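You operate a simulated robot arm through the tools that you are given. There is no shell and no other tool. Be economical: measure what you need, move in short steps, check, and stop when the job is done.

You run a simulated two-armed robot. Do the job below in one go: nothing can be reset, and whatever is moved stays where it is left.

## Task
On the green mat, fold the key cloth in half, so that its two short edges meet.

Only the result counts: the job must be done as asked and must still hold three seconds after the hand-in. Knocking over, shifting, dropping, spilling or breaking anything else fails it. Flat cloth is picked up by pressing the open fingertips on it (5 to 10 N) and closing them slowly along it; thin cloth reads only 2 to 8 mm in the jaws.

## Robot
Two 7-joint arms with two-finger parallel grippers on one trunk, on a base that drives. Base frame: it is fixed to the floor where the robot stands at the start and does not move with it; the origin is under the middle of the robot, x ahead of it, y to its left, z up; the surface under the hand at the start is at about z = 74.3. Lengths are in cm, angles in degrees, forces in N, time in s.
The left shoulder is at the start at [7.1, 15.6, 100.5], the right one opposite. Places, roughly: green mat [60, -40, 70]; key cloth [50, -20, 70]. Payload 3.91 kg a hand.
The TCP of each hand is the grasp point between the finger pads, 3 cm short of the fingertips. In the tool frame z runs along the fingers and y along their closing line. The gripper opens to 11 cm. The fingers are 2 cm wide and 1 cm thick; the gripper's body (4.8 by 11.2 cm) begins 5.5 cm behind the TCP.
Orientation is that of the tool frame in the base frame, as a unit quaternion [w, x, y, z]. With the fingers straight down and closing along the base's y, the tool's x points along the base's -x, its y along +y and its z along -z.

## Interface
- The arms move only by the tool servo_tool. It takes "left_increments", "right_increments" or both (then of equal length, played together; a hand with none holds still); each is a list of rows, each a list of 7 numbers: the shift along the base's x, y, z in cm, then the turn, a rotation vector about the base's x, y, z in degrees, then the finger opening in cm, from 0 to 11. In form: [[x, y, z, rx, ry, rz, jaw], ...]. A call has 1 to 10 rows; each row is the pose to reach, as a shift and turn from the pose commanded when the call began. Each row takes 0.2 s and may step no farther than 5 cm and 8.6 degrees from the row before; otherwise, or with a gripper value out of range, the whole call is refused. A pose out of reach is approached as far as the arm can. The call stops where the force on the tool passes 40 N (or 10 N more than at its start, if that is more) or the arm is blocked; 0.2 s more then pass. Each finger travels about 10.8 cm/s and halts on what it meets, pressing with about 34 N; the grip force reading is that of the motor and also rises with nothing between the fingers. The clock runs only during rows and for 0.2 s after the last one: add rows that repeat a pose to give the fingers time. It gives the time, the measured TCP pose, the force on the tool (base axes), the opening and the grip force at its end, in the units of the frame above (readings bear some noise), with the torque about the TCP (base axes, N m) and any sound that the robot's microphone picked up, and new pictures: "views" is both (left out), scene, wrist or none (wrist: the cameras of the hands that moved).
- Cameras (640 x 400 px; columns grow to the right, rows downward): "scene" is now at [11.4, -3.72, 122.73]; the picture's right is [-0.30, -0.96, 0.00], its down [-0.56, 0.17, -0.81] and it looks along [0.77, -0.24, -0.59] (base axes); focal length 238 px, centre (320, 200). "left" rides on the left gripper at [7.2, -1.7, -10.3] in its tool frame; the picture's right is [0.23, 0.97, 0.00], its down [-0.76, 0.18, -0.62] and it looks along [-0.61, 0.14, 0.78] (tool axes); focal length 222 px, centre (320, 200). "right" rides on the right gripper at [7.2, 1.7, -10.3] in its tool frame; the picture's right is [-0.23, 0.97, 0.00], its down [-0.76, -0.18, -0.62] and it looks along [-0.61, -0.14, 0.78] (tool axes); focal length 222 px, centre (320, 200). There is no depth. A picture from a camera that has moved, and an enlarged one, comes with that camera's place and axes in the base frame and with its lens. The place of the scene camera against the robot may be out by one fixed shift of up to 2.5 cm in any direction.
- lift_body(by): slides the trunk up (or, below 0, down) by that many cm; the arms and the scene camera ride with it, the base frame stays. It gives what a move gives, with no picture.
- base_move(legs): drives the robot by 1 to 6 legs, each [ahead, left, turn to the left] in cm, cm and degrees, along the robot's own axes; the way and the turn of a leg run together, so that a leg with both is an arc; at most 150 cm and 180 degrees a leg. The arms and the cameras ride along, it lands a little off, and it stops where it bumps. It gives what a move gives, and a new picture of the scene camera.
- head_to(pan, tilt): turns the head with the scene camera to pan (to the left, within 86 degrees either way) and tilt (down, from -29 to 69), counted from straight ahead of the robot. It gives what a move gives, and a new picture of the scene camera.
- zoom(camera, box): a new picture of the part [left, top, right, bottom] of that camera's present view, enlarged. The clock stands still meanwhile.
- close_job(): hands the job in; it is judged then, once.

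Go step by step. Nothing tells you exact positions but the pictures and the camera data: compare them with the known pose of the tool, close in by small moves and look again before you grip or let go. The budget is 120 turns and 260 pictures, counting those below and the enlarged ones. Unless the task says otherwise, let go and move clear before handing in, and close with one line.

The tools are called after "Request:" as name(argument=value, ...) on one line, values as JSON. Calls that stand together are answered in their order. servo_tool: Moves the arms, as the interface text tells. Its arguments: {"type":"object","properties":{"left_increments":{"type":"array","items":{"type":"array","items":{"type":"number"}}},"right_increments":{"type":"array","items":{"type":"array","items":{"type":"number"}}},"views":{"type":"string","enum":["both","scene","wrist","none"]}},"required":[]} The other tools are called the same way: lift_body (by) slides the trunk up or down; base_move (legs) drives the base; head_to (pan, tilt) turns the head that bears the scene camera; zoom (camera, box) takes an enlarged picture of a part of a camera's view; close_job () hands the job in.

At the start:

```text
time_s: 0.0
left_ee_pos: [79.99, 10.7, 96.03]
left_ee_rot: [0.0, 0.0, 1.0, 0.0]
left_contact_force: [0.1, 0.2, 0.7]
left_ft_torque: [-0.02, 0.02, -0.04]
left_finger_gap: 11.01
left_gripper_force: 0.1
right_ee_pos: [59.14, -42.69, 90.42]
right_ee_rot: [0.0, 0.0, 1.0, 0.0]
right_contact_force: [-0.3, 0.3, 0.7]
right_ft_torque: [0.0, 0.02, 0.0]
right_finger_gap: 11.0
right_gripper_force: 0.0
trunk travel left (down, up): [-45.0, 49.0]
robot x, y, heading: [0.15, -0.16, -0.1]
head pan, tilt: [-17.2, 36.0]
```

scene: 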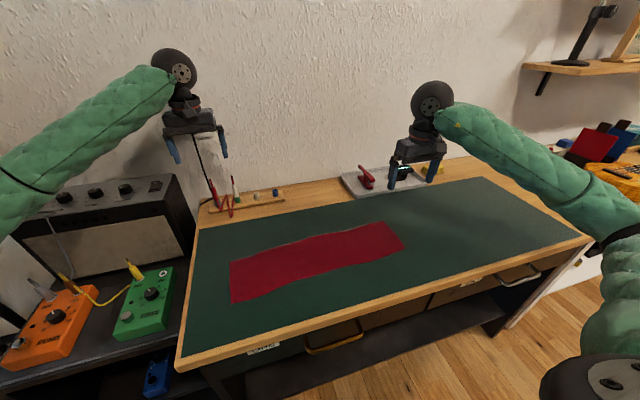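
right: 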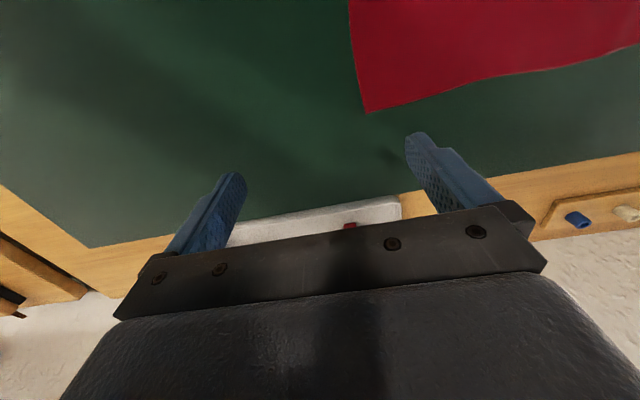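
left: 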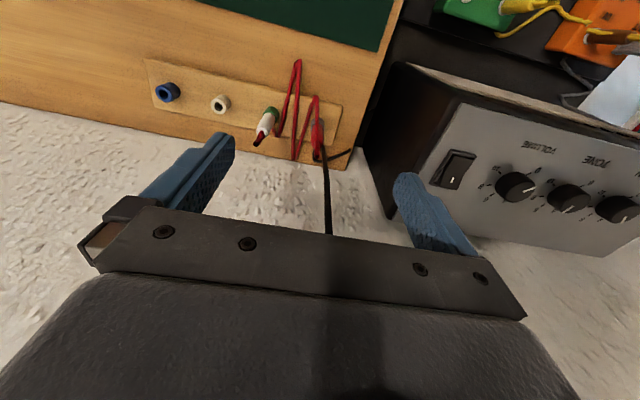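

The red cloth lies with its long side along y, and its right short edge is at about y = -38, x = 50 to 61. I'll move the right hand above the middle of that edge with the jaws narrowed, then look.

Request:
servo_tool(right_increments=[[-1.8, 2.5, -2, 0, 0, 0, 6], [-3.6, 5, -4, 0, 0, 0, 3], [-3.6, 5, -7, 0, 0, 0, 3], [-3.6, 5, -7, 0, 0, 0, 3]])

Request:
zoom(camera="scene", box=[180, 150, 500, 350])

```text
time_s: 1.0
left_ee_pos: [80.08, 10.67, 96.1]
left_ee_rot: [0.001, 0.0, 1.0, 0.0]
left_contact_force: [-0.4, -0.5, -0.1]
left_ft_torque: [0.05, -0.02, 0.02]
left_finger_gap: 11.0
left_gripper_force: 0.1
right_ee_pos: [55.31, -37.86, 83.51]
right_ee_rot: [0.0, 0.0, 1.0, 0.001]
right_contact_force: [0.0, 0.2, 0.6]
right_ft_torque: [-0.04, -0.03, 0.01]
right_finger_gap: 2.98
right_gripper_force: 0.1
trunk travel left (down, up): [-45.0, 49.0]
robot x, y, heading: [0.13, 0.13, -0.1]
head pan, tilt: [-17.2, 36.0]
camera scene: at [11.4, -3.7, 122.74], right [-0.3, -0.96, 0.0], down [-0.56, 0.17, -0.81], along [0.77, -0.24, -0.59], focal length 238 px, centre (320, 200)
camera right: at [48.29, -35.94, 93.67], right [0.23, 0.97, 0.0], down [0.76, -0.18, 0.62], along [0.61, -0.14, -0.78], focal length 222 px, centre (320, 200)
```

scene: 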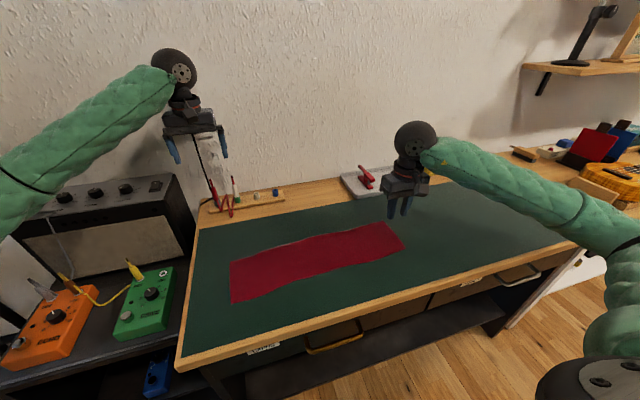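
right: 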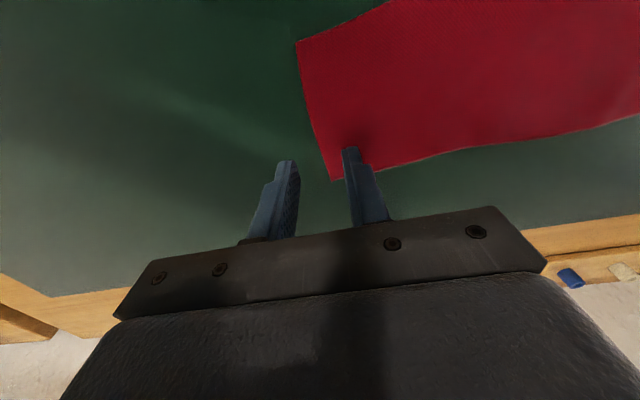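

```text
2.00 times, centred on (340, 250) of scene
camera zoom: at [11.4, -3.7, 122.74], right [-0.3, -0.96, 0.0], down [-0.56, 0.17, -0.81], along [0.77, -0.24, -0.59], focal length 475 px, centre (280, 100)
```

zoom: 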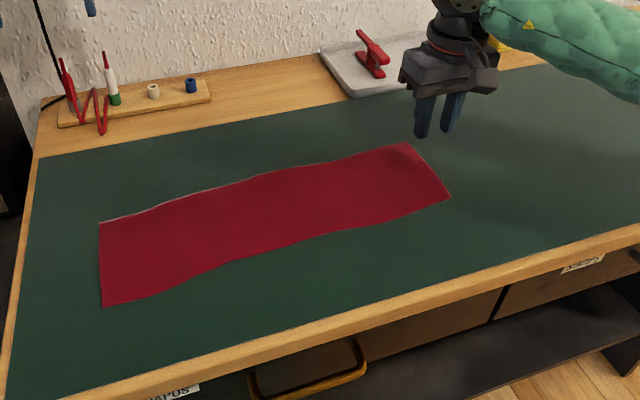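

The wrist view puts the edge from (49.1, -37.7) to (61.2, -37.5). I'll place the outer finger just outside it and the inner finger on the cloth, then go down close to the mat.

Request:
servo_tool(right_increments=[[-0.1, 1.0, -2, 0, 0, 0, 3.4], [-0.2, 1.5, -4, 0, 0, 0, 3.4], [-0.2, 1.5, -5.4, 0, 0, 0, 3.4], [-0.2, 1.5, -5.4, 0, 0, 0, 3.4]], views="wrist")

```text
time_s: 2.0
left_ee_pos: [80.06, 10.59, 96.06]
left_ee_rot: [0.0, 0.0, 1.0, 0.0]
left_contact_force: [-0.5, -0.5, -0.1]
left_ft_torque: [0.01, 0.01, -0.05]
left_finger_gap: 11.0
left_gripper_force: 0.0
right_ee_pos: [55.25, -36.18, 78.06]
right_ee_rot: [0.0, 0.001, 1.0, 0.001]
right_contact_force: [-0.4, -0.2, -0.1]
right_ft_torque: [-0.06, 0.02, 0.0]
right_finger_gap: 3.4
right_gripper_force: 0.1
trunk travel left (down, up): [-45.0, 49.0]
robot x, y, heading: [-0.01, 0.07, -0.0]
head pan, tilt: [-17.2, 36.0]
camera right: at [48.09, -34.4, 88.26], right [0.23, 0.97, 0.0], down [0.76, -0.18, 0.62], along [0.61, -0.14, -0.78], focal length 222 px, centre (320, 200)
```

right: 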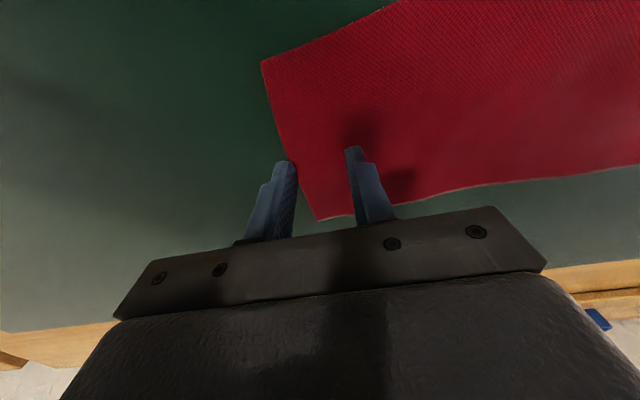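

The outer finger sits right at the cloth edge. Now I press down gently.

Request:
servo_tool(right_increments=[[0, 0, -0.3, 0, 0, 0, 3.4], [0, 0, -0.6, 0, 0, 0, 3.4], [0, 0, -0.8, 0, 0, 0, 3.4], [0, 0, -0.8, 0, 0, 0, 3.4]], views="wrist")

```text
time_s: 3.0
left_ee_pos: [80.03, 10.76, 96.09]
left_ee_rot: [0.0, 0.0, 1.0, 0.0]
left_contact_force: [-0.8, 0.6, -0.4]
left_ft_torque: [0.0, -0.02, 0.01]
left_finger_gap: 11.01
left_gripper_force: 0.1
right_ee_pos: [55.26, -36.17, 77.32]
right_ee_rot: [0.0, 0.0, 1.0, -0.001]
right_contact_force: [3.6, -2.7, 15.1]
right_ft_torque: [-0.25, -0.06, 0.07]
right_finger_gap: 3.42
right_gripper_force: 0.0
trunk travel left (down, up): [-45.0, 49.0]
robot x, y, heading: [0.36, 0.17, 0.0]
head pan, tilt: [-17.2, 36.0]
camera right: at [48.04, -34.43, 87.58], right [0.23, 0.97, 0.0], down [0.76, -0.18, 0.62], along [0.61, -0.14, -0.78], focal length 222 px, centre (320, 200)
```

right: 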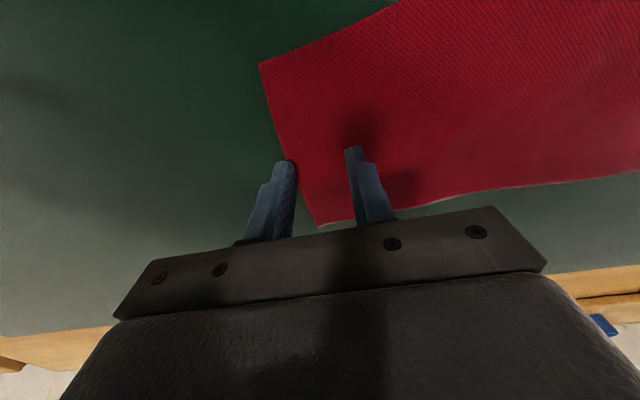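

15 N is a bit hard, so I'll ease off slightly and close slowly.

Request:
servo_tool(right_increments=[[0, 0, 0.1, 0, 0, 0, 3.2], [0, 0, 0.08, 0, 0, 0, 2.8], [0, 0, 0.08, 0, 0, 0, 2.4], [0, 0, 0.08, 0, 0, 0, 2.0], [0, 0, 0.08, 0, 0, 0, 1.6]], views="wrist")

```text
time_s: 4.2
left_ee_pos: [80.01, 10.73, 96.19]
left_ee_rot: [0.001, 0.001, 1.0, 0.0]
left_contact_force: [1.2, -0.1, 0.3]
left_ft_torque: [0.01, 0.03, 0.01]
left_finger_gap: 11.02
left_gripper_force: 0.0
right_ee_pos: [55.22, -36.16, 77.37]
right_ee_rot: [0.0, -0.001, 1.0, 0.0]
right_contact_force: [0.0, 2.8, 12.6]
right_ft_torque: [0.03, -0.05, 0.02]
right_finger_gap: 1.37
right_gripper_force: 0.0
trunk travel left (down, up): [-45.0, 49.0]
robot x, y, heading: [-0.01, -0.08, -0.0]
head pan, tilt: [-17.2, 36.0]
camera right: at [48.04, -34.36, 87.6], right [0.23, 0.97, 0.0], down [0.76, -0.18, 0.62], along [0.61, -0.14, -0.78], focal length 222 px, centre (320, 200)
```

right: 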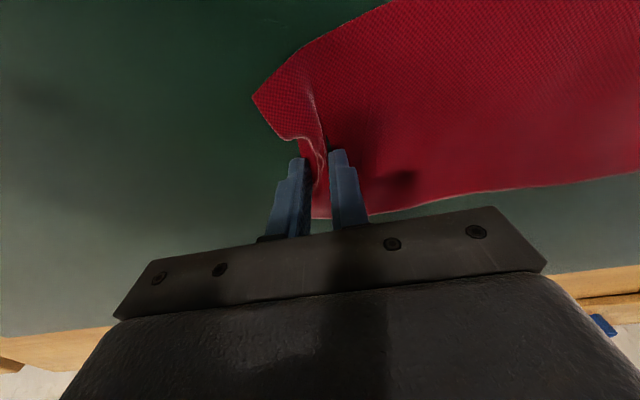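

The edge is buckling up between the fingers as intended, so I'll keep closing.

Request:
servo_tool(right_increments=[[0, 0, 0, 0, 0, 0, 1.0], [0, 0, 0, 0, 0, 0, 0.6], [0, 0, 0, 0, 0, 0, 0.2], [0, 0, 0, 0, 0, 0, 0], [0, 0, 0, 0, 0, 0, 0], [0, 0, 1, 0, 0, 0, 0], [0, 0, 2, 0, 0, 0, 0], [0, 0, 3, 0, 0, 0, 0]])

```text
time_s: 6.0
left_ee_pos: [80.03, 10.68, 95.98]
left_ee_rot: [0.001, 0.0, 1.0, 0.0]
left_contact_force: [0.2, -0.1, -0.6]
left_ft_torque: [-0.01, -0.01, 0.01]
left_finger_gap: 11.02
left_gripper_force: 0.1
right_ee_pos: [55.22, -36.31, 80.33]
right_ee_rot: [0.0, -0.001, 1.0, 0.0]
right_contact_force: [-0.1, 0.0, -0.9]
right_ft_torque: [0.01, 0.0, 0.01]
right_finger_gap: 0.22
right_gripper_force: 33.9
trunk travel left (down, up): [-45.0, 49.0]
robot x, y, heading: [-0.05, 0.41, -0.2]
head pan, tilt: [-17.2, 36.0]
camera scene: at [11.38, -3.71, 122.73], right [-0.3, -0.96, 0.0], down [-0.56, 0.17, -0.81], along [0.77, -0.24, -0.59], focal length 238 px, centre (320, 200)
camera right: at [48.07, -34.4, 90.53], right [0.23, 0.97, 0.0], down [0.76, -0.18, 0.62], along [0.61, -0.14, -0.78], focal length 222 px, centre (320, 200)
```

scene: 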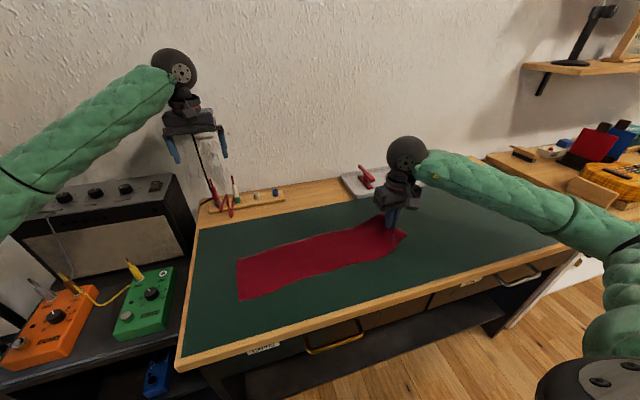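
right: 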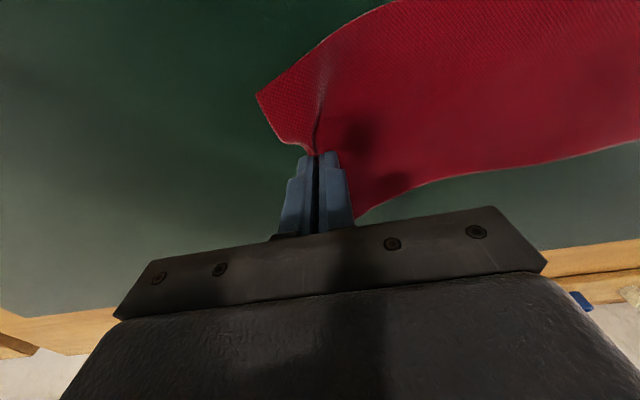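

The cloth is held, with its far end dragged slightly to about y = 6.5. First I move the left arm up and out of the way while lifting the edge.

Request:
servo_tool(left_increments=[[0, 0, 4.5, 0, 0, 0, 11], [0, 0, 9, 0, 0, 0, 11], [0, 0, 13.5, 0, 0, 0, 11], [0, 0, 18, 0, 0, 0, 11], [0, 4.5, 19, 0, 0, 0, 11], [0, 9, 20, 0, 0, 0, 11], [-3, 12.5, 20, 0, 0, 0, 11], [-6, 16, 20, 0, 0, 0, 11], [-6, 16, 20, 0, 0, 0, 11]], right_increments=[[0, 0.3, 1.5, 0, 0, 0, 0], [0, 0.8, 3, 0, 0, 0, 0], [0, 1.5, 4.5, 0, 0, 0, 0], [0, 2.3, 6, 0, 0, 0, 0], [0, 3.2, 7.5, 0, 0, 0, 0], [0, 4.3, 9, 0, 0, 0, 0], [0, 5.5, 10.2, 0, 0, 0, 0], [0, 7, 11.2, 0, 0, 0, 0], [0, 7, 11.2, 0, 0, 0, 0]])

```text
time_s: 8.0
left_ee_pos: [74.25, 26.52, 116.03]
left_ee_rot: [-0.001, 0.0, 1.0, 0.0]
left_contact_force: [0.6, -0.4, -0.3]
left_ft_torque: [-0.01, 0.03, 0.0]
left_finger_gap: 10.99
left_gripper_force: 0.1
right_ee_pos: [55.38, -29.25, 91.49]
right_ee_rot: [-0.001, 0.0, 1.0, 0.0]
right_contact_force: [-0.6, -0.4, 0.7]
right_ft_torque: [0.02, 0.06, -0.02]
right_finger_gap: 0.23
right_gripper_force: 33.7
trunk travel left (down, up): [-45.0, 49.0]
robot x, y, heading: [0.03, 0.35, 0.0]
head pan, tilt: [-17.2, 36.0]
camera scene: at [11.45, -3.8, 122.72], right [-0.3, -0.96, 0.0], down [-0.56, 0.17, -0.81], along [0.77, -0.24, -0.59], focal length 238 px, centre (320, 200)
camera right: at [48.11, -27.45, 101.66], right [0.23, 0.97, 0.0], down [0.76, -0.18, 0.62], along [0.61, -0.14, -0.78], focal length 222 px, centre (320, 200)
camera left: at [67.04, 24.78, 126.46], right [-0.23, 0.97, 0.0], down [0.76, 0.18, 0.62], along [0.61, 0.14, -0.78], focal length 222 px, centre (320, 200)
```

scene: 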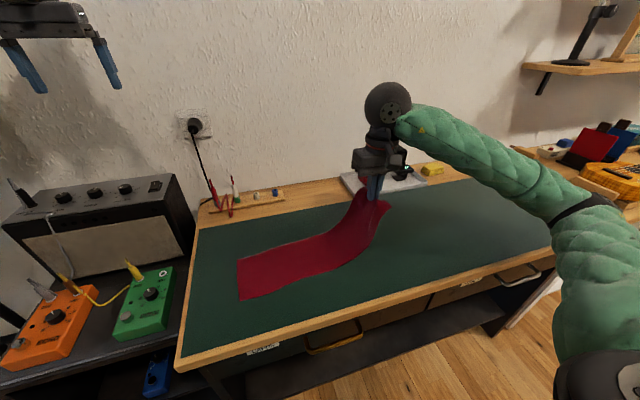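
right: 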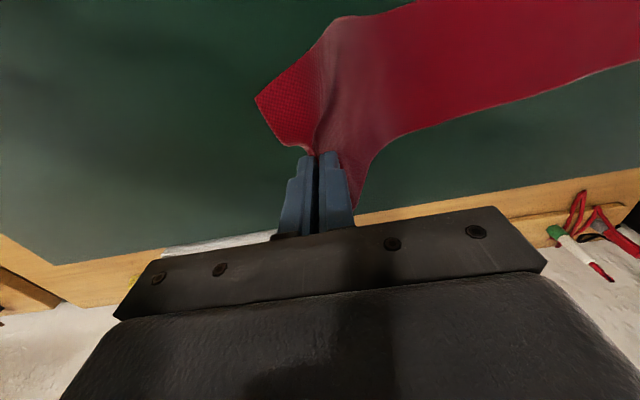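
left: 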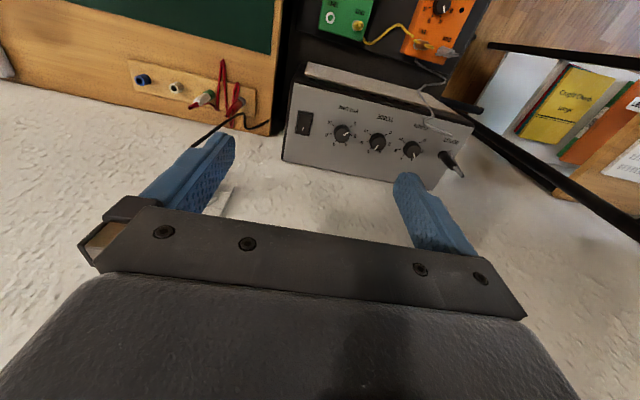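

The cloth follows cleanly. I carry the edge over the fold line, tilting the fingers as it turns over.

Request:
servo_tool(right_increments=[[0, 3, 1.5, -4, 0, 0, 0], [0, 6, 3, -8, 0, 0, 0], [0, 9, 4, -12, 0, 0, 0], [0, 12, 4.5, -16, 0, 0, 0], [0, 15, 4.5, -20, 0, 0, 0], [0, 18.5, 4, -24, 0, 0, 0], [0, 22, 3, -28, 0, 0, 0], [0, 25, 1.5, -32, 0, 0, 0], [0, 28, -0.5, -36, 0, 0, 0], [0, 28, -0.5, -36, 0, 0, 0]])

```text
time_s: 10.2
left_ee_pos: [74.18, 26.36, 116.02]
left_ee_rot: [0.0, 0.0, 1.0, 0.0]
left_contact_force: [0.2, -0.5, -0.1]
left_ft_torque: [-0.02, -0.01, 0.0]
left_finger_gap: 10.99
left_gripper_force: 0.1
right_ee_pos: [55.13, -1.24, 91.1]
right_ee_rot: [0.0, 0.0, 0.951, -0.309]
right_contact_force: [0.1, 0.7, 0.7]
right_ft_torque: [0.09, -0.03, 0.03]
right_finger_gap: 0.24
right_gripper_force: 33.8
trunk travel left (down, up): [-45.0, 49.0]
robot x, y, heading: [-0.02, -0.25, -0.0]
head pan, tilt: [-17.2, 36.0]
camera scene: at [11.37, -3.79, 122.74], right [-0.3, -0.96, 0.0], down [-0.56, 0.17, -0.81], along [0.77, -0.24, -0.59], focal length 238 px, centre (320, 200)
camera right: at [48.01, 6.33, 98.26], right [0.23, 0.79, -0.57], down [0.76, 0.22, 0.61], along [0.61, -0.57, -0.55], focal length 222 px, centre (320, 200)
```

scene: 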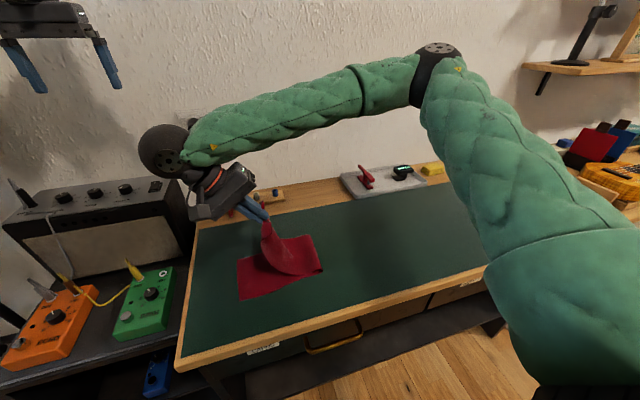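
right: 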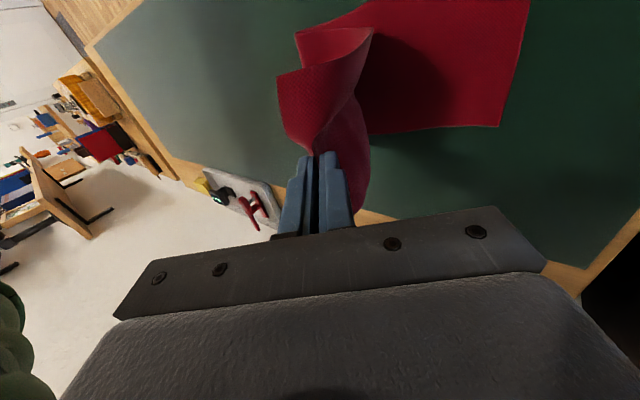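

The folded half follows over neatly, and the far edge is now at y = 6.2, x = 47 to 59. I lower toward it, shifting x by -2 to line the edges up and tilting to 45°.

Request:
servo_tool(right_increments=[[-0.5, 2, -1, -3, 0, 0, 0], [-1, 4, -3, -6, 0, 0, 0], [-1.5, 5.5, -5.5, -9, 0, 0, 0], [-2.1, 6.3, -8, -9, 0, 0, 0], [-2.1, 6.3, -10, -9, 0, 0, 0], [-2.1, 6.3, -10, -9, 0, 0, 0]])

```text
time_s: 11.6
left_ee_pos: [74.16, 26.58, 116.01]
left_ee_rot: [0.0, 0.0, 1.0, 0.0]
left_contact_force: [-0.5, 0.3, -0.3]
left_ft_torque: [0.0, -0.02, 0.0]
left_finger_gap: 11.02
left_gripper_force: 0.1
right_ee_pos: [53.11, 5.17, 81.16]
right_ee_rot: [0.0, 0.0, 0.924, -0.383]
right_contact_force: [-0.1, -0.4, 0.1]
right_ft_torque: [0.01, 0.03, -0.01]
right_finger_gap: 0.23
right_gripper_force: 34.1
trunk travel left (down, up): [-45.0, 49.0]
robot x, y, heading: [0.0, -0.15, 0.0]
head pan, tilt: [-17.2, 36.0]
camera scene: at [11.38, -3.69, 122.74], right [-0.3, -0.96, 0.0], down [-0.56, 0.17, -0.81], along [0.77, -0.24, -0.59], focal length 238 px, centre (320, 200)
camera right: at [45.95, 13.74, 87.07], right [0.23, 0.69, -0.69], down [0.76, 0.32, 0.57], along [0.61, -0.65, -0.45], focal length 222 px, centre (320, 200)
```

scene: 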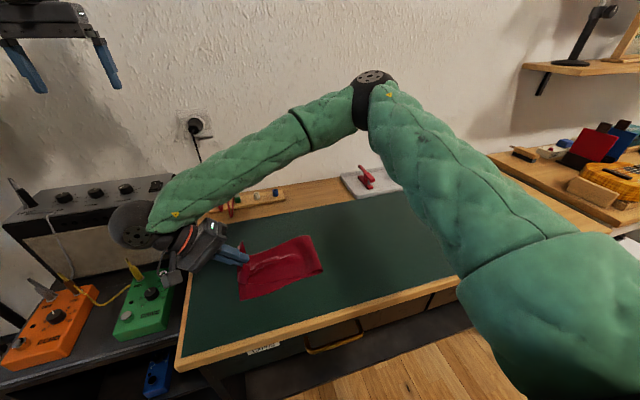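
right: 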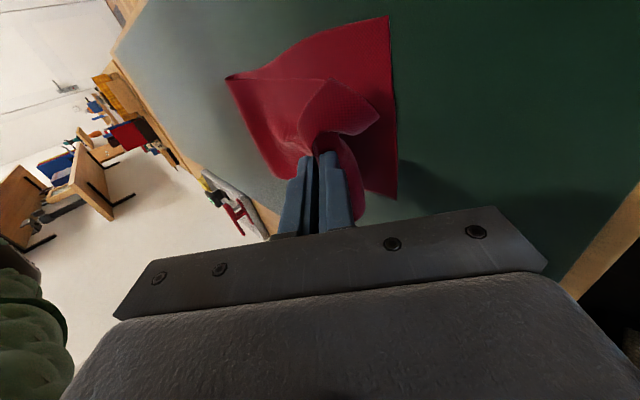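

Nearly down. I'll check clearance around the wrist and pedals, and the cloth, before the last bit.

Request:
zoom(camera="scene", box=[80, 180, 340, 342])

Request:
zoom(camera="right", box=[200, 0, 456, 160])

```text
2.46 times, centred on (210, 261) of scene
camera zoom: at [11.38, -3.69, 122.74], right [-0.3, -0.96, 0.0], down [-0.56, 0.17, -0.81], along [0.77, -0.24, -0.59], focal length 585 px, centre (591, 50)
```

zoom: 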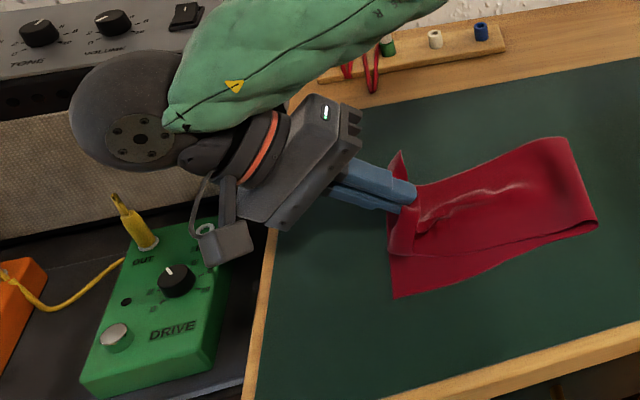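

```text
2.50 times, centred on (328, 80) of right
camera zoom: at [45.95, 13.74, 87.07], right [0.23, 0.69, -0.69], down [0.76, 0.32, 0.57], along [0.61, -0.65, -0.45], focal length 555 px, centre (300, 500)
```

zoom: 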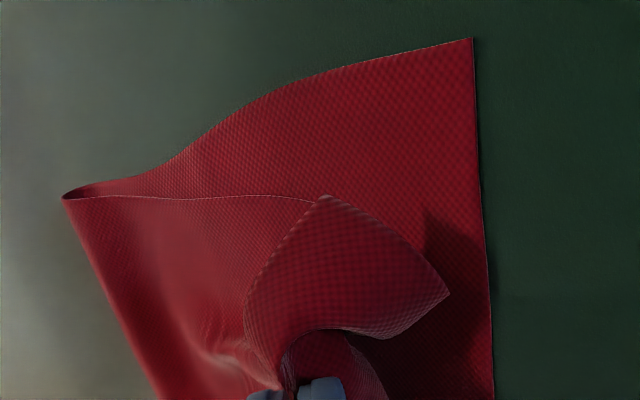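

The loose corner points the right way. I lower the last 3.5 cm, open a little, and look.

Request:
servo_tool(right_increments=[[0, 0, -1.2, 0, 0, 0, 0], [0, 0, -2.4, 0, 0, 0, 0], [0, 0, -3.3, 0, 0, 0, 0], [0, 0, -3.3, 0, 0, 0, 0]])

```text
time_s: 12.6
left_ee_pos: [74.11, 26.6, 116.06]
left_ee_rot: [0.0, 0.0, 1.0, 0.0]
left_contact_force: [-0.3, 0.1, 0.8]
left_ft_torque: [0.01, 0.02, -0.01]
left_finger_gap: 11.0
left_gripper_force: 0.0
right_ee_pos: [53.14, 5.22, 77.76]
right_ee_rot: [0.0, 0.0, 0.924, -0.383]
right_contact_force: [0.2, 1.4, 0.8]
right_ft_torque: [-0.05, -0.04, -0.02]
right_finger_gap: 0.23
right_gripper_force: 33.7
trunk travel left (down, up): [-45.0, 49.0]
robot x, y, heading: [-0.1, -0.34, -0.2]
head pan, tilt: [-17.2, 36.0]
camera scene: at [11.39, -3.68, 122.74], right [-0.3, -0.96, 0.0], down [-0.56, 0.17, -0.81], along [0.77, -0.24, -0.59], focal length 238 px, centre (320, 200)
camera right: at [45.95, 13.77, 83.74], right [0.23, 0.69, -0.69], down [0.76, 0.32, 0.57], along [0.61, -0.65, -0.45], focal length 222 px, centre (320, 200)
```

scene: 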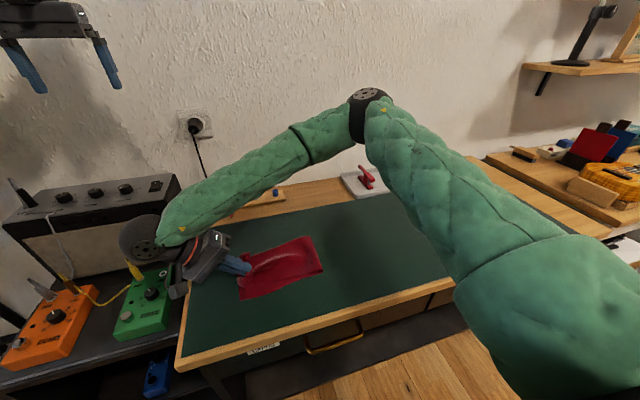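
right: 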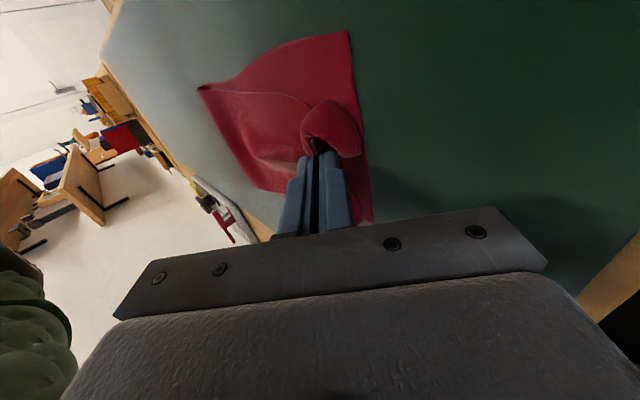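

The edge rests on the lower layer. I open slowly and back out along the finger axis.

Request:
servo_tool(right_increments=[[0, 0, 0, 0, 0, 0, 0.6], [0, 0, 0, 0, 0, 0, 1.2], [0, 0, 0, 0, 0, 0, 1.8], [0, 0.7, 0.7, 0, 0, 0, 1.8], [0, 1.5, 1.5, 0, 0, 0, 1.8], [0, 2.5, 2.5, 0, 0, 0, 1.8], [0, 3, 5, 0, 0, 0, 1.8], [0, 3, 9, 0, 0, 0, 1.8], [0, 3, 12, 0, 0, 0, 1.8], [0, 3, 12, 0, 0, 0, 1.8]])

Request:
zoom(camera="right", box=[200, 0, 520, 200])

```text
time_s: 14.8
left_ee_pos: [74.21, 26.52, 116.11]
left_ee_rot: [-0.001, 0.0, 1.0, 0.001]
left_contact_force: [0.0, -0.1, -0.1]
left_ft_torque: [-0.01, 0.05, -0.04]
left_finger_gap: 11.02
left_gripper_force: 0.1
right_ee_pos: [53.21, 8.09, 89.86]
right_ee_rot: [-0.001, 0.0, 0.924, -0.383]
right_contact_force: [-0.7, -0.6, -0.6]
right_ft_torque: [-0.03, 0.0, -0.01]
right_finger_gap: 1.81
right_gripper_force: 0.0
trunk travel left (down, up): [-45.0, 49.0]
robot x, y, heading: [-0.01, -0.07, 0.0]
head pan, tilt: [-17.2, 36.0]
camera scene: at [11.44, -3.68, 122.72], right [-0.3, -0.96, 0.0], down [-0.56, 0.17, -0.81], along [0.77, -0.24, -0.59], focal length 238 px, centre (320, 200)
camera right: at [46.04, 16.74, 95.68], right [0.23, 0.69, -0.69], down [0.76, 0.32, 0.57], along [0.61, -0.65, -0.45], focal length 222 px, centre (320, 200)
```

scene: 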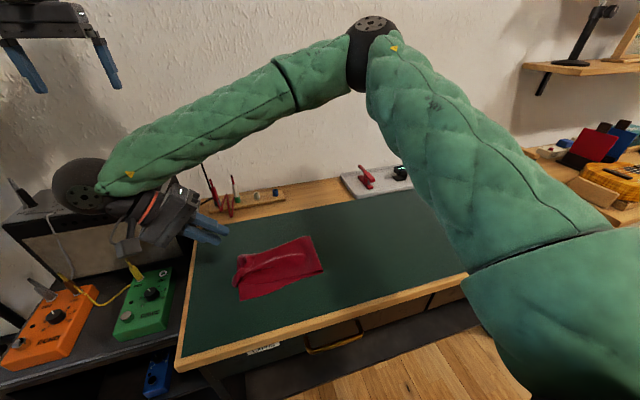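
right: 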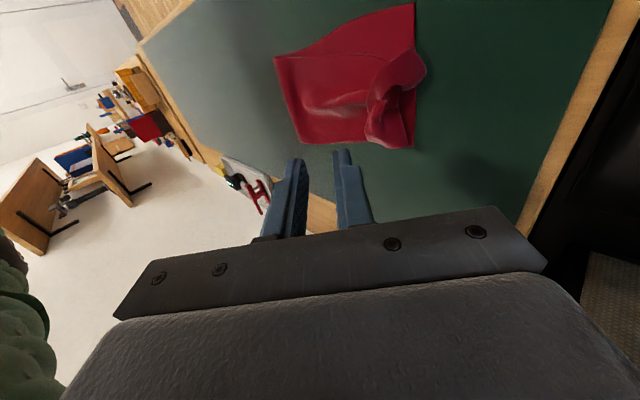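

```text
2.00 times, centred on (360, 100) of right
camera zoom: at [46.04, 16.74, 95.68], right [0.23, 0.69, -0.69], down [0.76, 0.32, 0.57], along [0.61, -0.65, -0.45], focal length 444 px, centre (240, 400)
```

zoom: 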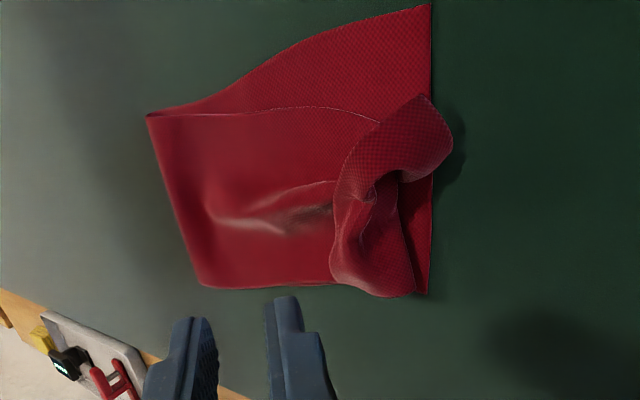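

The fold is on, but the released edge is curled. I return the hand to vertical above it for a clear look.

Request:
servo_tool(right_increments=[[-1, -1, 0.5, 8, 0, 0, 3], [-2, -2, 1, 16, 0, 0, 3], [-3, -3, 1.5, 24, 0, 0, 3], [-4, -4, 2, 32, 0, 0, 3], [-5, -5, 2.5, 40, 0, 0, 3], [-6, -5, 3, 45, 0, 0, 3], [-6, -5, 3, 45, 0, 0, 3]])

Request:
zoom(camera="scene", box=[210, 215, 350, 315])

```text
time_s: 16.4
left_ee_pos: [74.14, 26.54, 116.11]
left_ee_rot: [0.0, 0.0, 1.0, -0.001]
left_contact_force: [-0.6, -0.2, -0.8]
left_ft_torque: [0.03, 0.03, 0.0]
left_finger_gap: 10.98
left_gripper_force: 0.1
right_ee_pos: [47.24, 3.17, 92.84]
right_ee_rot: [0.0, 0.0, 1.0, 0.001]
right_contact_force: [0.4, 0.0, 0.1]
right_ft_torque: [-0.03, -0.01, 0.01]
right_finger_gap: 3.02
right_gripper_force: 0.1
trunk travel left (down, up): [-45.0, 49.0]
robot x, y, heading: [0.07, 0.22, 0.2]
head pan, tilt: [-17.2, 36.0]
camera scene: at [11.4, -3.7, 122.73], right [-0.3, -0.96, 0.0], down [-0.56, 0.17, -0.81], along [0.77, -0.24, -0.59], focal length 238 px, centre (320, 200)
camera right: at [39.98, 4.88, 102.98], right [0.23, 0.97, 0.0], down [0.76, -0.18, 0.62], along [0.61, -0.14, -0.78], focal length 222 px, centre (320, 200)
```

scene: 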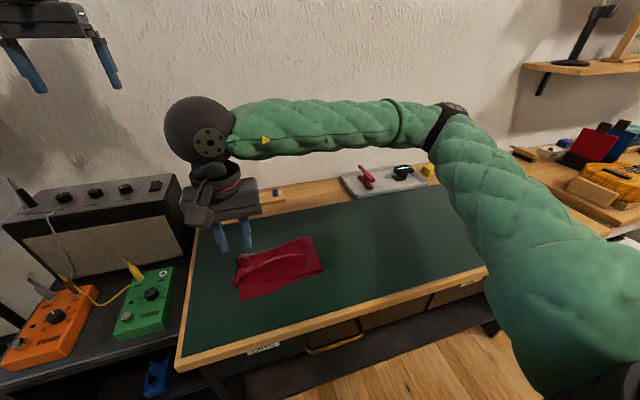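
right: 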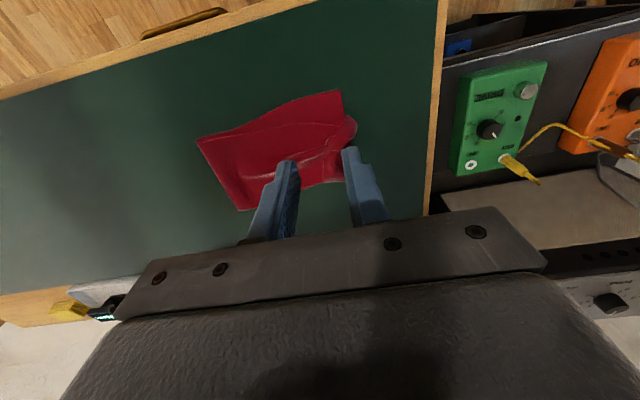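

```text
4.00 times, centred on (280, 265) of scene
camera zoom: at [11.4, -3.7, 122.73], right [-0.3, -0.96, 0.0], down [-0.56, 0.17, -0.81], along [0.77, -0.24, -0.59], focal length 950 px, centre (480, -60)
```

zoom: 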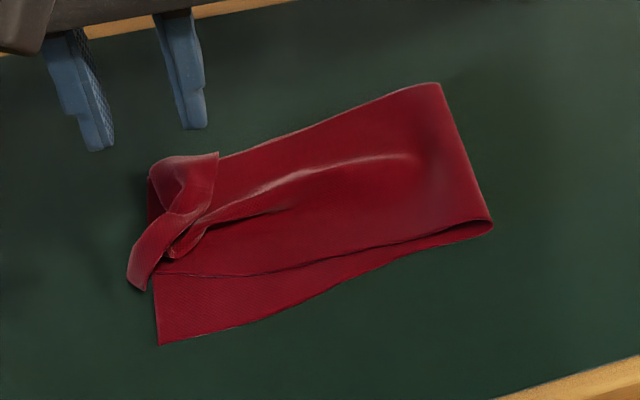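

The corners of the bottom end are at about (46.6, 5.9) and (58.9, 6.2). The front half of the moved edge (corner D) sits about 4 cm too far in +x, and the rear corner C is flipped back. I want a closer view.

Request:
servo_tool(right_increments=[[2, -3, 0, 0, 0, 0, 0], [4, -6, -1, 0, 0, 0, 0], [6, -9, -3, 0, 0, 0, 0], [7, -10, -6, 0, 0, 0, 0], [7, -10, -6, 0, 0, 0, 0]], views="none")

Request:
zoom(camera="right", box=[240, 0, 560, 200])

```text
time_s: 17.6
left_ee_pos: [74.06, 26.55, 116.11]
left_ee_rot: [0.0, 0.0, 1.0, 0.0]
left_contact_force: [-0.4, -0.3, 0.3]
left_ft_torque: [0.03, 0.01, 0.0]
left_finger_gap: 10.99
left_gripper_force: 0.0
right_ee_pos: [54.13, -6.94, 86.81]
right_ee_rot: [0.0, 0.0, 1.0, 0.0]
right_contact_force: [0.3, -0.5, 0.0]
right_ft_torque: [0.01, -0.02, -0.01]
right_finger_gap: 0.0
right_gripper_force: 34.2
trunk travel left (down, up): [-45.0, 49.0]
robot x, y, heading: [-0.01, -0.21, -0.0]
head pan, tilt: [-17.2, 36.0]
```

```text
2.00 times, centred on (400, 100) of right
camera zoom: at [46.98, -5.08, 97.02], right [0.23, 0.97, 0.0], down [0.76, -0.18, 0.62], along [0.61, -0.14, -0.78], focal length 444 px, centre (160, 400)
```

zoom: 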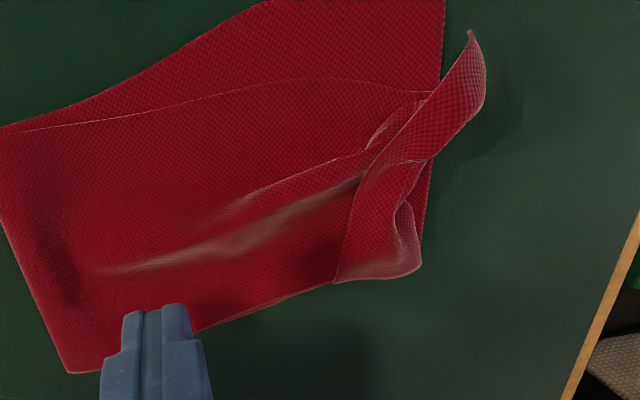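

Now it is clear: corner C is folded back on top at about (58.4, 1.5), hinged near y = 5.7, and D sticks up near (49.3, 6). I'll brush C's flap outward (+y) with the closed fingertips just above the top layer.

Request:
servo_tool(right_increments=[[1.5, 3, -3, 0, 0, 0, 0], [3, 6, -5, 0, 0, 0, 0], [3, 6, -8.5, 0, 0, 0, 0], [3, 7.3, -8.6, 0, 0, 0, 0], [3, 8.6, -8.4, 0, 0, 0, 0], [3, 9.9, -8, 0, 0, 0, 0], [3, 11.2, -7.3, 0, 0, 0, 0], [3, 12.7, -6.6, 0, 0, 0, 0], [3, 14.2, -6.3, 0, 0, 0, 0], [3, 15.5, -6.3, 0, 0, 0, 0]], views="wrist")

```text
time_s: 19.8
left_ee_pos: [74.22, 26.61, 116.06]
left_ee_rot: [0.001, 0.001, 1.0, 0.001]
left_contact_force: [0.4, 0.0, -0.3]
left_ft_torque: [-0.04, -0.03, 0.01]
left_finger_gap: 10.98
left_gripper_force: 0.0
right_ee_pos: [57.24, 8.48, 80.45]
right_ee_rot: [0.001, 0.0, 1.0, -0.001]
right_contact_force: [-0.2, 1.2, 0.2]
right_ft_torque: [0.0, 0.02, -0.02]
right_finger_gap: 0.03
right_gripper_force: 33.5
trunk travel left (down, up): [-45.0, 49.0]
robot x, y, heading: [0.17, 0.1, -0.1]
head pan, tilt: [-17.2, 36.0]
camera right: at [49.99, 10.43, 90.63], right [0.23, 0.97, 0.0], down [0.76, -0.18, 0.62], along [0.61, -0.14, -0.78], focal length 222 px, centre (320, 200)
```

right: 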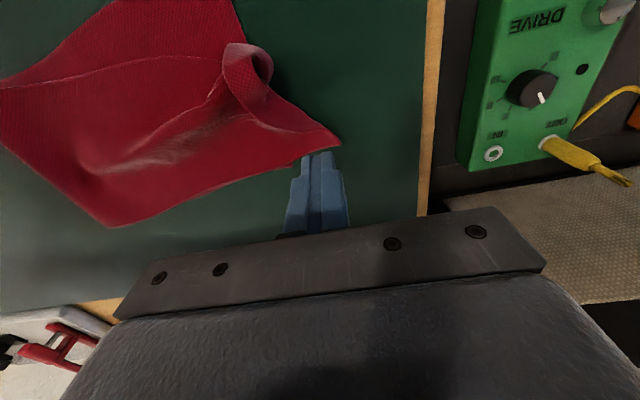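

Corner C has flipped outward. I move the finger clear and look from above.

Request:
servo_tool(right_increments=[[3, 1, 0, 0, 0, 0, 0], [4, 0, 2, 0, 0, 0, 0], [2, -4, 5, 0, 0, 0, 0], [0, -9, 6, 0, 0, 0, 0], [-1, -13, 6, 0, 0, 0, 0], [-2, -15, 6.5, 0, 0, 0, 0], [-2, -15, 6.5, 0, 0, 0, 0]], views="none")

Request:
zoom(camera="right", box=[240, 0, 560, 200])

Request:
zoom(camera="scene", box=[210, 215, 350, 315])

```text
refused: row 3 steps farther than a row can; nothing moved
```

```text
2.00 times, centred on (400, 100) of right
camera zoom: at [49.99, 10.43, 90.63], right [0.23, 0.97, 0.0], down [0.76, -0.18, 0.62], along [0.61, -0.14, -0.78], focal length 444 px, centre (160, 400)
```

zoom: 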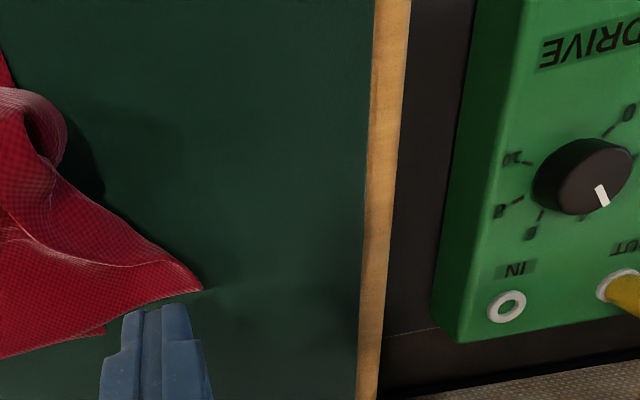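

```text
4.00 times, centred on (280, 265) of scene
camera zoom: at [11.4, -3.67, 122.73], right [-0.3, -0.96, 0.0], down [-0.56, 0.17, -0.81], along [0.77, -0.24, -0.59], focal length 950 px, centre (480, -60)
```

zoom: 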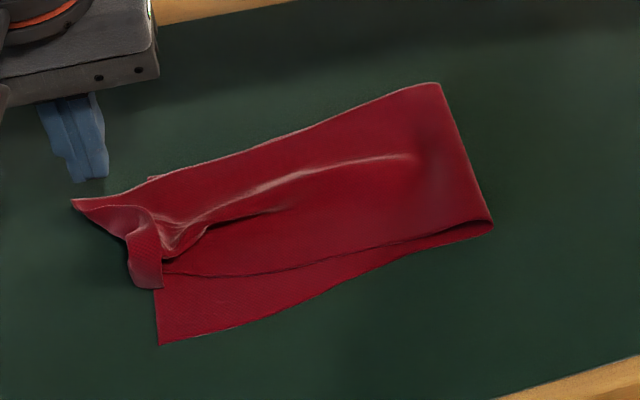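

Request:
servo_tool(right_increments=[[3, 1, 0, 0, 0, 0, 0], [4, 0, 2, 0, 0, 0, 0], [3, -3, 4, 0, 0, 0, 0], [1, -6.5, 6, 0, 0, 0, 0], [0, -11, 6, 0, 0, 0, 0], [-2, -15, 6.5, 0, 0, 0, 0], [-2, -15, 6.5, 0, 0, 0, 0]], views="none")

Request:
zoom(camera="right", box=[240, 0, 560, 200])

```text
time_s: 21.4
left_ee_pos: [74.14, 26.64, 116.01]
left_ee_rot: [-0.001, 0.0, 1.0, 0.0]
left_contact_force: [0.5, -0.1, -0.4]
left_ft_torque: [0.0, 0.01, -0.02]
left_finger_gap: 11.03
left_gripper_force: 0.1
right_ee_pos: [55.2, -6.45, 86.86]
right_ee_rot: [-0.001, 0.0, 1.0, 0.0]
right_contact_force: [0.0, 0.2, -0.2]
right_ft_torque: [-0.01, -0.02, 0.03]
right_finger_gap: 0.01
right_gripper_force: 34.1
trunk travel left (down, up): [-45.0, 49.0]
robot x, y, heading: [-0.18, 0.33, 0.1]
head pan, tilt: [-17.2, 36.0]
```

```text
2.00 times, centred on (400, 100) of right
camera zoom: at [47.93, -4.55, 97.09], right [0.23, 0.97, 0.0], down [0.76, -0.18, 0.62], along [0.61, -0.14, -0.78], focal length 444 px, centre (160, 400)
```

zoom: 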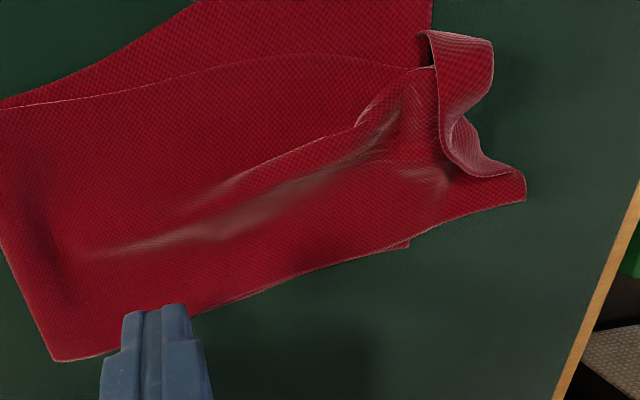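

C now points out and D's corner is curled back at about (50, 5). I brush D outward in the same way, moving slightly toward -x.

Request:
servo_tool(right_increments=[[-2, 4, -2, 0, 0, 0, 0], [-4.7, 8, -4, 0, 0, 0, 0], [-4.7, 8.7, -8.4, 0, 0, 0, 0], [-5, 10, -8.4, 0, 0, 0, 0], [-5.3, 11.3, -8.2, 0, 0, 0, 0], [-5.6, 12.6, -7.8, 0, 0, 0, 0], [-6, 14, -7.3, 0, 0, 0, 0], [-6.4, 15.5, -7, 0, 0, 0, 0], [-6.8, 17, -7, 0, 0, 0, 0], [-7, 18, -7, 0, 0, 0, 0]], views="wrist")

Request:
zoom(camera="scene", box=[210, 215, 350, 315])

```text
refused: row 2 steps farther than a row can; nothing moved
```

```text
4.00 times, centred on (280, 265) of scene
camera zoom: at [11.46, -3.64, 122.72], right [-0.3, -0.96, 0.0], down [-0.56, 0.17, -0.81], along [0.77, -0.24, -0.59], focal length 950 px, centre (480, -60)
```

zoom: 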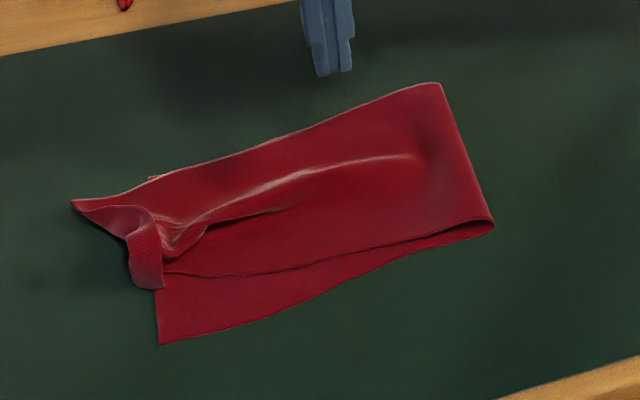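

Request:
servo_tool(right_increments=[[-2, 4, -1.5, 0, 0, 0, 0], [-4, 7, -4, 0, 0, 0, 0], [-4.7, 8.7, -8.4, 0, 0, 0, 0], [-5, 10, -8.4, 0, 0, 0, 0], [-5.3, 11.3, -8.2, 0, 0, 0, 0], [-5.6, 12.6, -7.8, 0, 0, 0, 0], [-6, 14, -7.3, 0, 0, 0, 0], [-6.4, 15.5, -7, 0, 0, 0, 0], [-6.8, 17, -7, 0, 0, 0, 0], [-7, 18, -7, 0, 0, 0, 0]], views="wrist")

Request:
zoom(camera="scene", box=[210, 215, 350, 315])

```text
time_s: 23.6
left_ee_pos: [74.07, 26.49, 116.04]
left_ee_rot: [0.0, 0.0, 1.0, -0.001]
left_contact_force: [-0.5, -0.2, -0.4]
left_ft_torque: [-0.01, -0.01, -0.03]
left_finger_gap: 11.03
left_gripper_force: 0.0
right_ee_pos: [48.17, 11.73, 79.99]
right_ee_rot: [0.001, 0.0, 1.0, 0.0]
right_contact_force: [-0.9, 0.5, 0.1]
right_ft_torque: [-0.02, -0.02, 0.0]
right_finger_gap: 0.02
right_gripper_force: 34.1
trunk travel left (down, up): [-45.0, 49.0]
robot x, y, heading: [-0.13, -0.39, 0.1]
head pan, tilt: [-17.2, 36.0]
camera right: at [40.95, 13.49, 90.13], right [0.23, 0.97, 0.0], down [0.76, -0.18, 0.62], along [0.61, -0.14, -0.78], focal length 222 px, centre (320, 200)
```

right: 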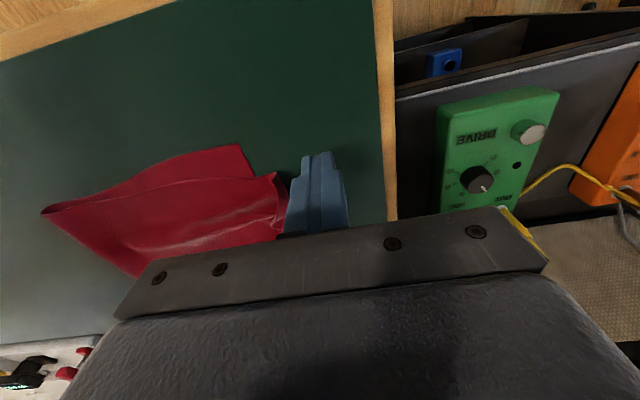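

```text
4.00 times, centred on (280, 265) of scene
camera zoom: at [11.4, -3.67, 122.73], right [-0.3, -0.96, 0.0], down [-0.56, 0.17, -0.81], along [0.77, -0.24, -0.59], focal length 950 px, centre (480, -60)
```

zoom: 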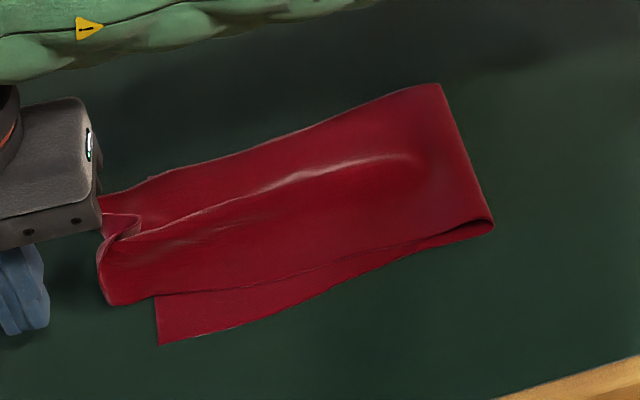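

Both corners now point outward, and the moved edge lies about 3–4 cm past the lower edge. I lift clear and measure the layout.

Request:
servo_tool(right_increments=[[0, 0, 4, 0, 0, 0, 0], [2, -4, 6, 0, 0, 0, 0], [4, -8, 7, 0, 0, 0, 0], [6, -12, 7, 0, 0, 0, 0], [7, -16, 7, 0, 0, 0, 0], [7, -19, 7, 0, 0, 0, 0], [7, -19, 7, 0, 0, 0, 0]], views="none")

Request:
zoom(camera="right", box=[240, 0, 560, 200])

Request:
zoom(camera="scene", box=[210, 215, 350, 315])

```text
time_s: 25.2
left_ee_pos: [74.22, 26.62, 116.01]
left_ee_rot: [-0.001, -0.001, 1.0, 0.0]
left_contact_force: [1.0, 0.0, 0.1]
left_ft_torque: [-0.04, -0.01, 0.0]
left_finger_gap: 10.99
left_gripper_force: 0.0
right_ee_pos: [55.21, -7.31, 86.86]
right_ee_rot: [0.0, 0.0, 1.0, -0.001]
right_contact_force: [-0.6, -0.9, -0.4]
right_ft_torque: [0.0, 0.0, -0.01]
right_finger_gap: 0.0
right_gripper_force: 33.4
trunk travel left (down, up): [-45.0, 49.0]
robot x, y, heading: [-0.1, -0.26, 0.0]
head pan, tilt: [-17.2, 36.0]
```

```text
2.00 times, centred on (400, 100) of right
camera zoom: at [48.01, -5.54, 97.13], right [0.23, 0.97, 0.0], down [0.76, -0.18, 0.62], along [0.61, -0.14, -0.78], focal length 444 px, centre (160, 400)
```

zoom: 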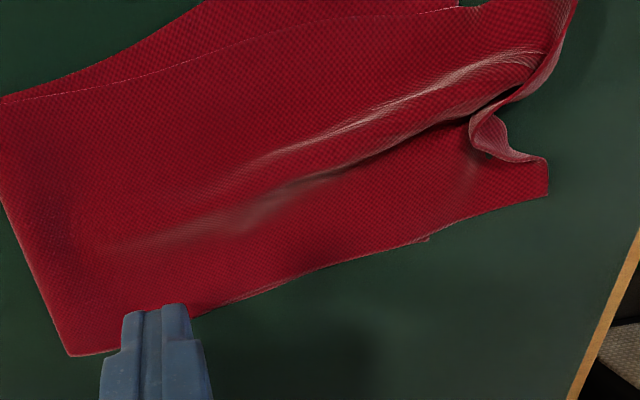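

```text
4.00 times, centred on (280, 265) of scene
camera zoom: at [11.42, -3.66, 122.73], right [-0.3, -0.96, 0.0], down [-0.56, 0.17, -0.81], along [0.77, -0.24, -0.59], focal length 950 px, centre (480, -60)
```

zoom: 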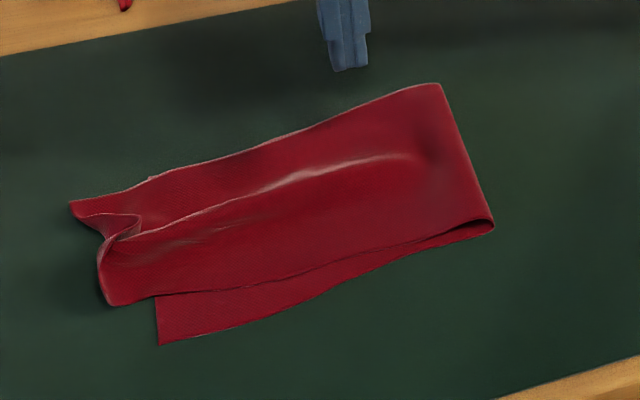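

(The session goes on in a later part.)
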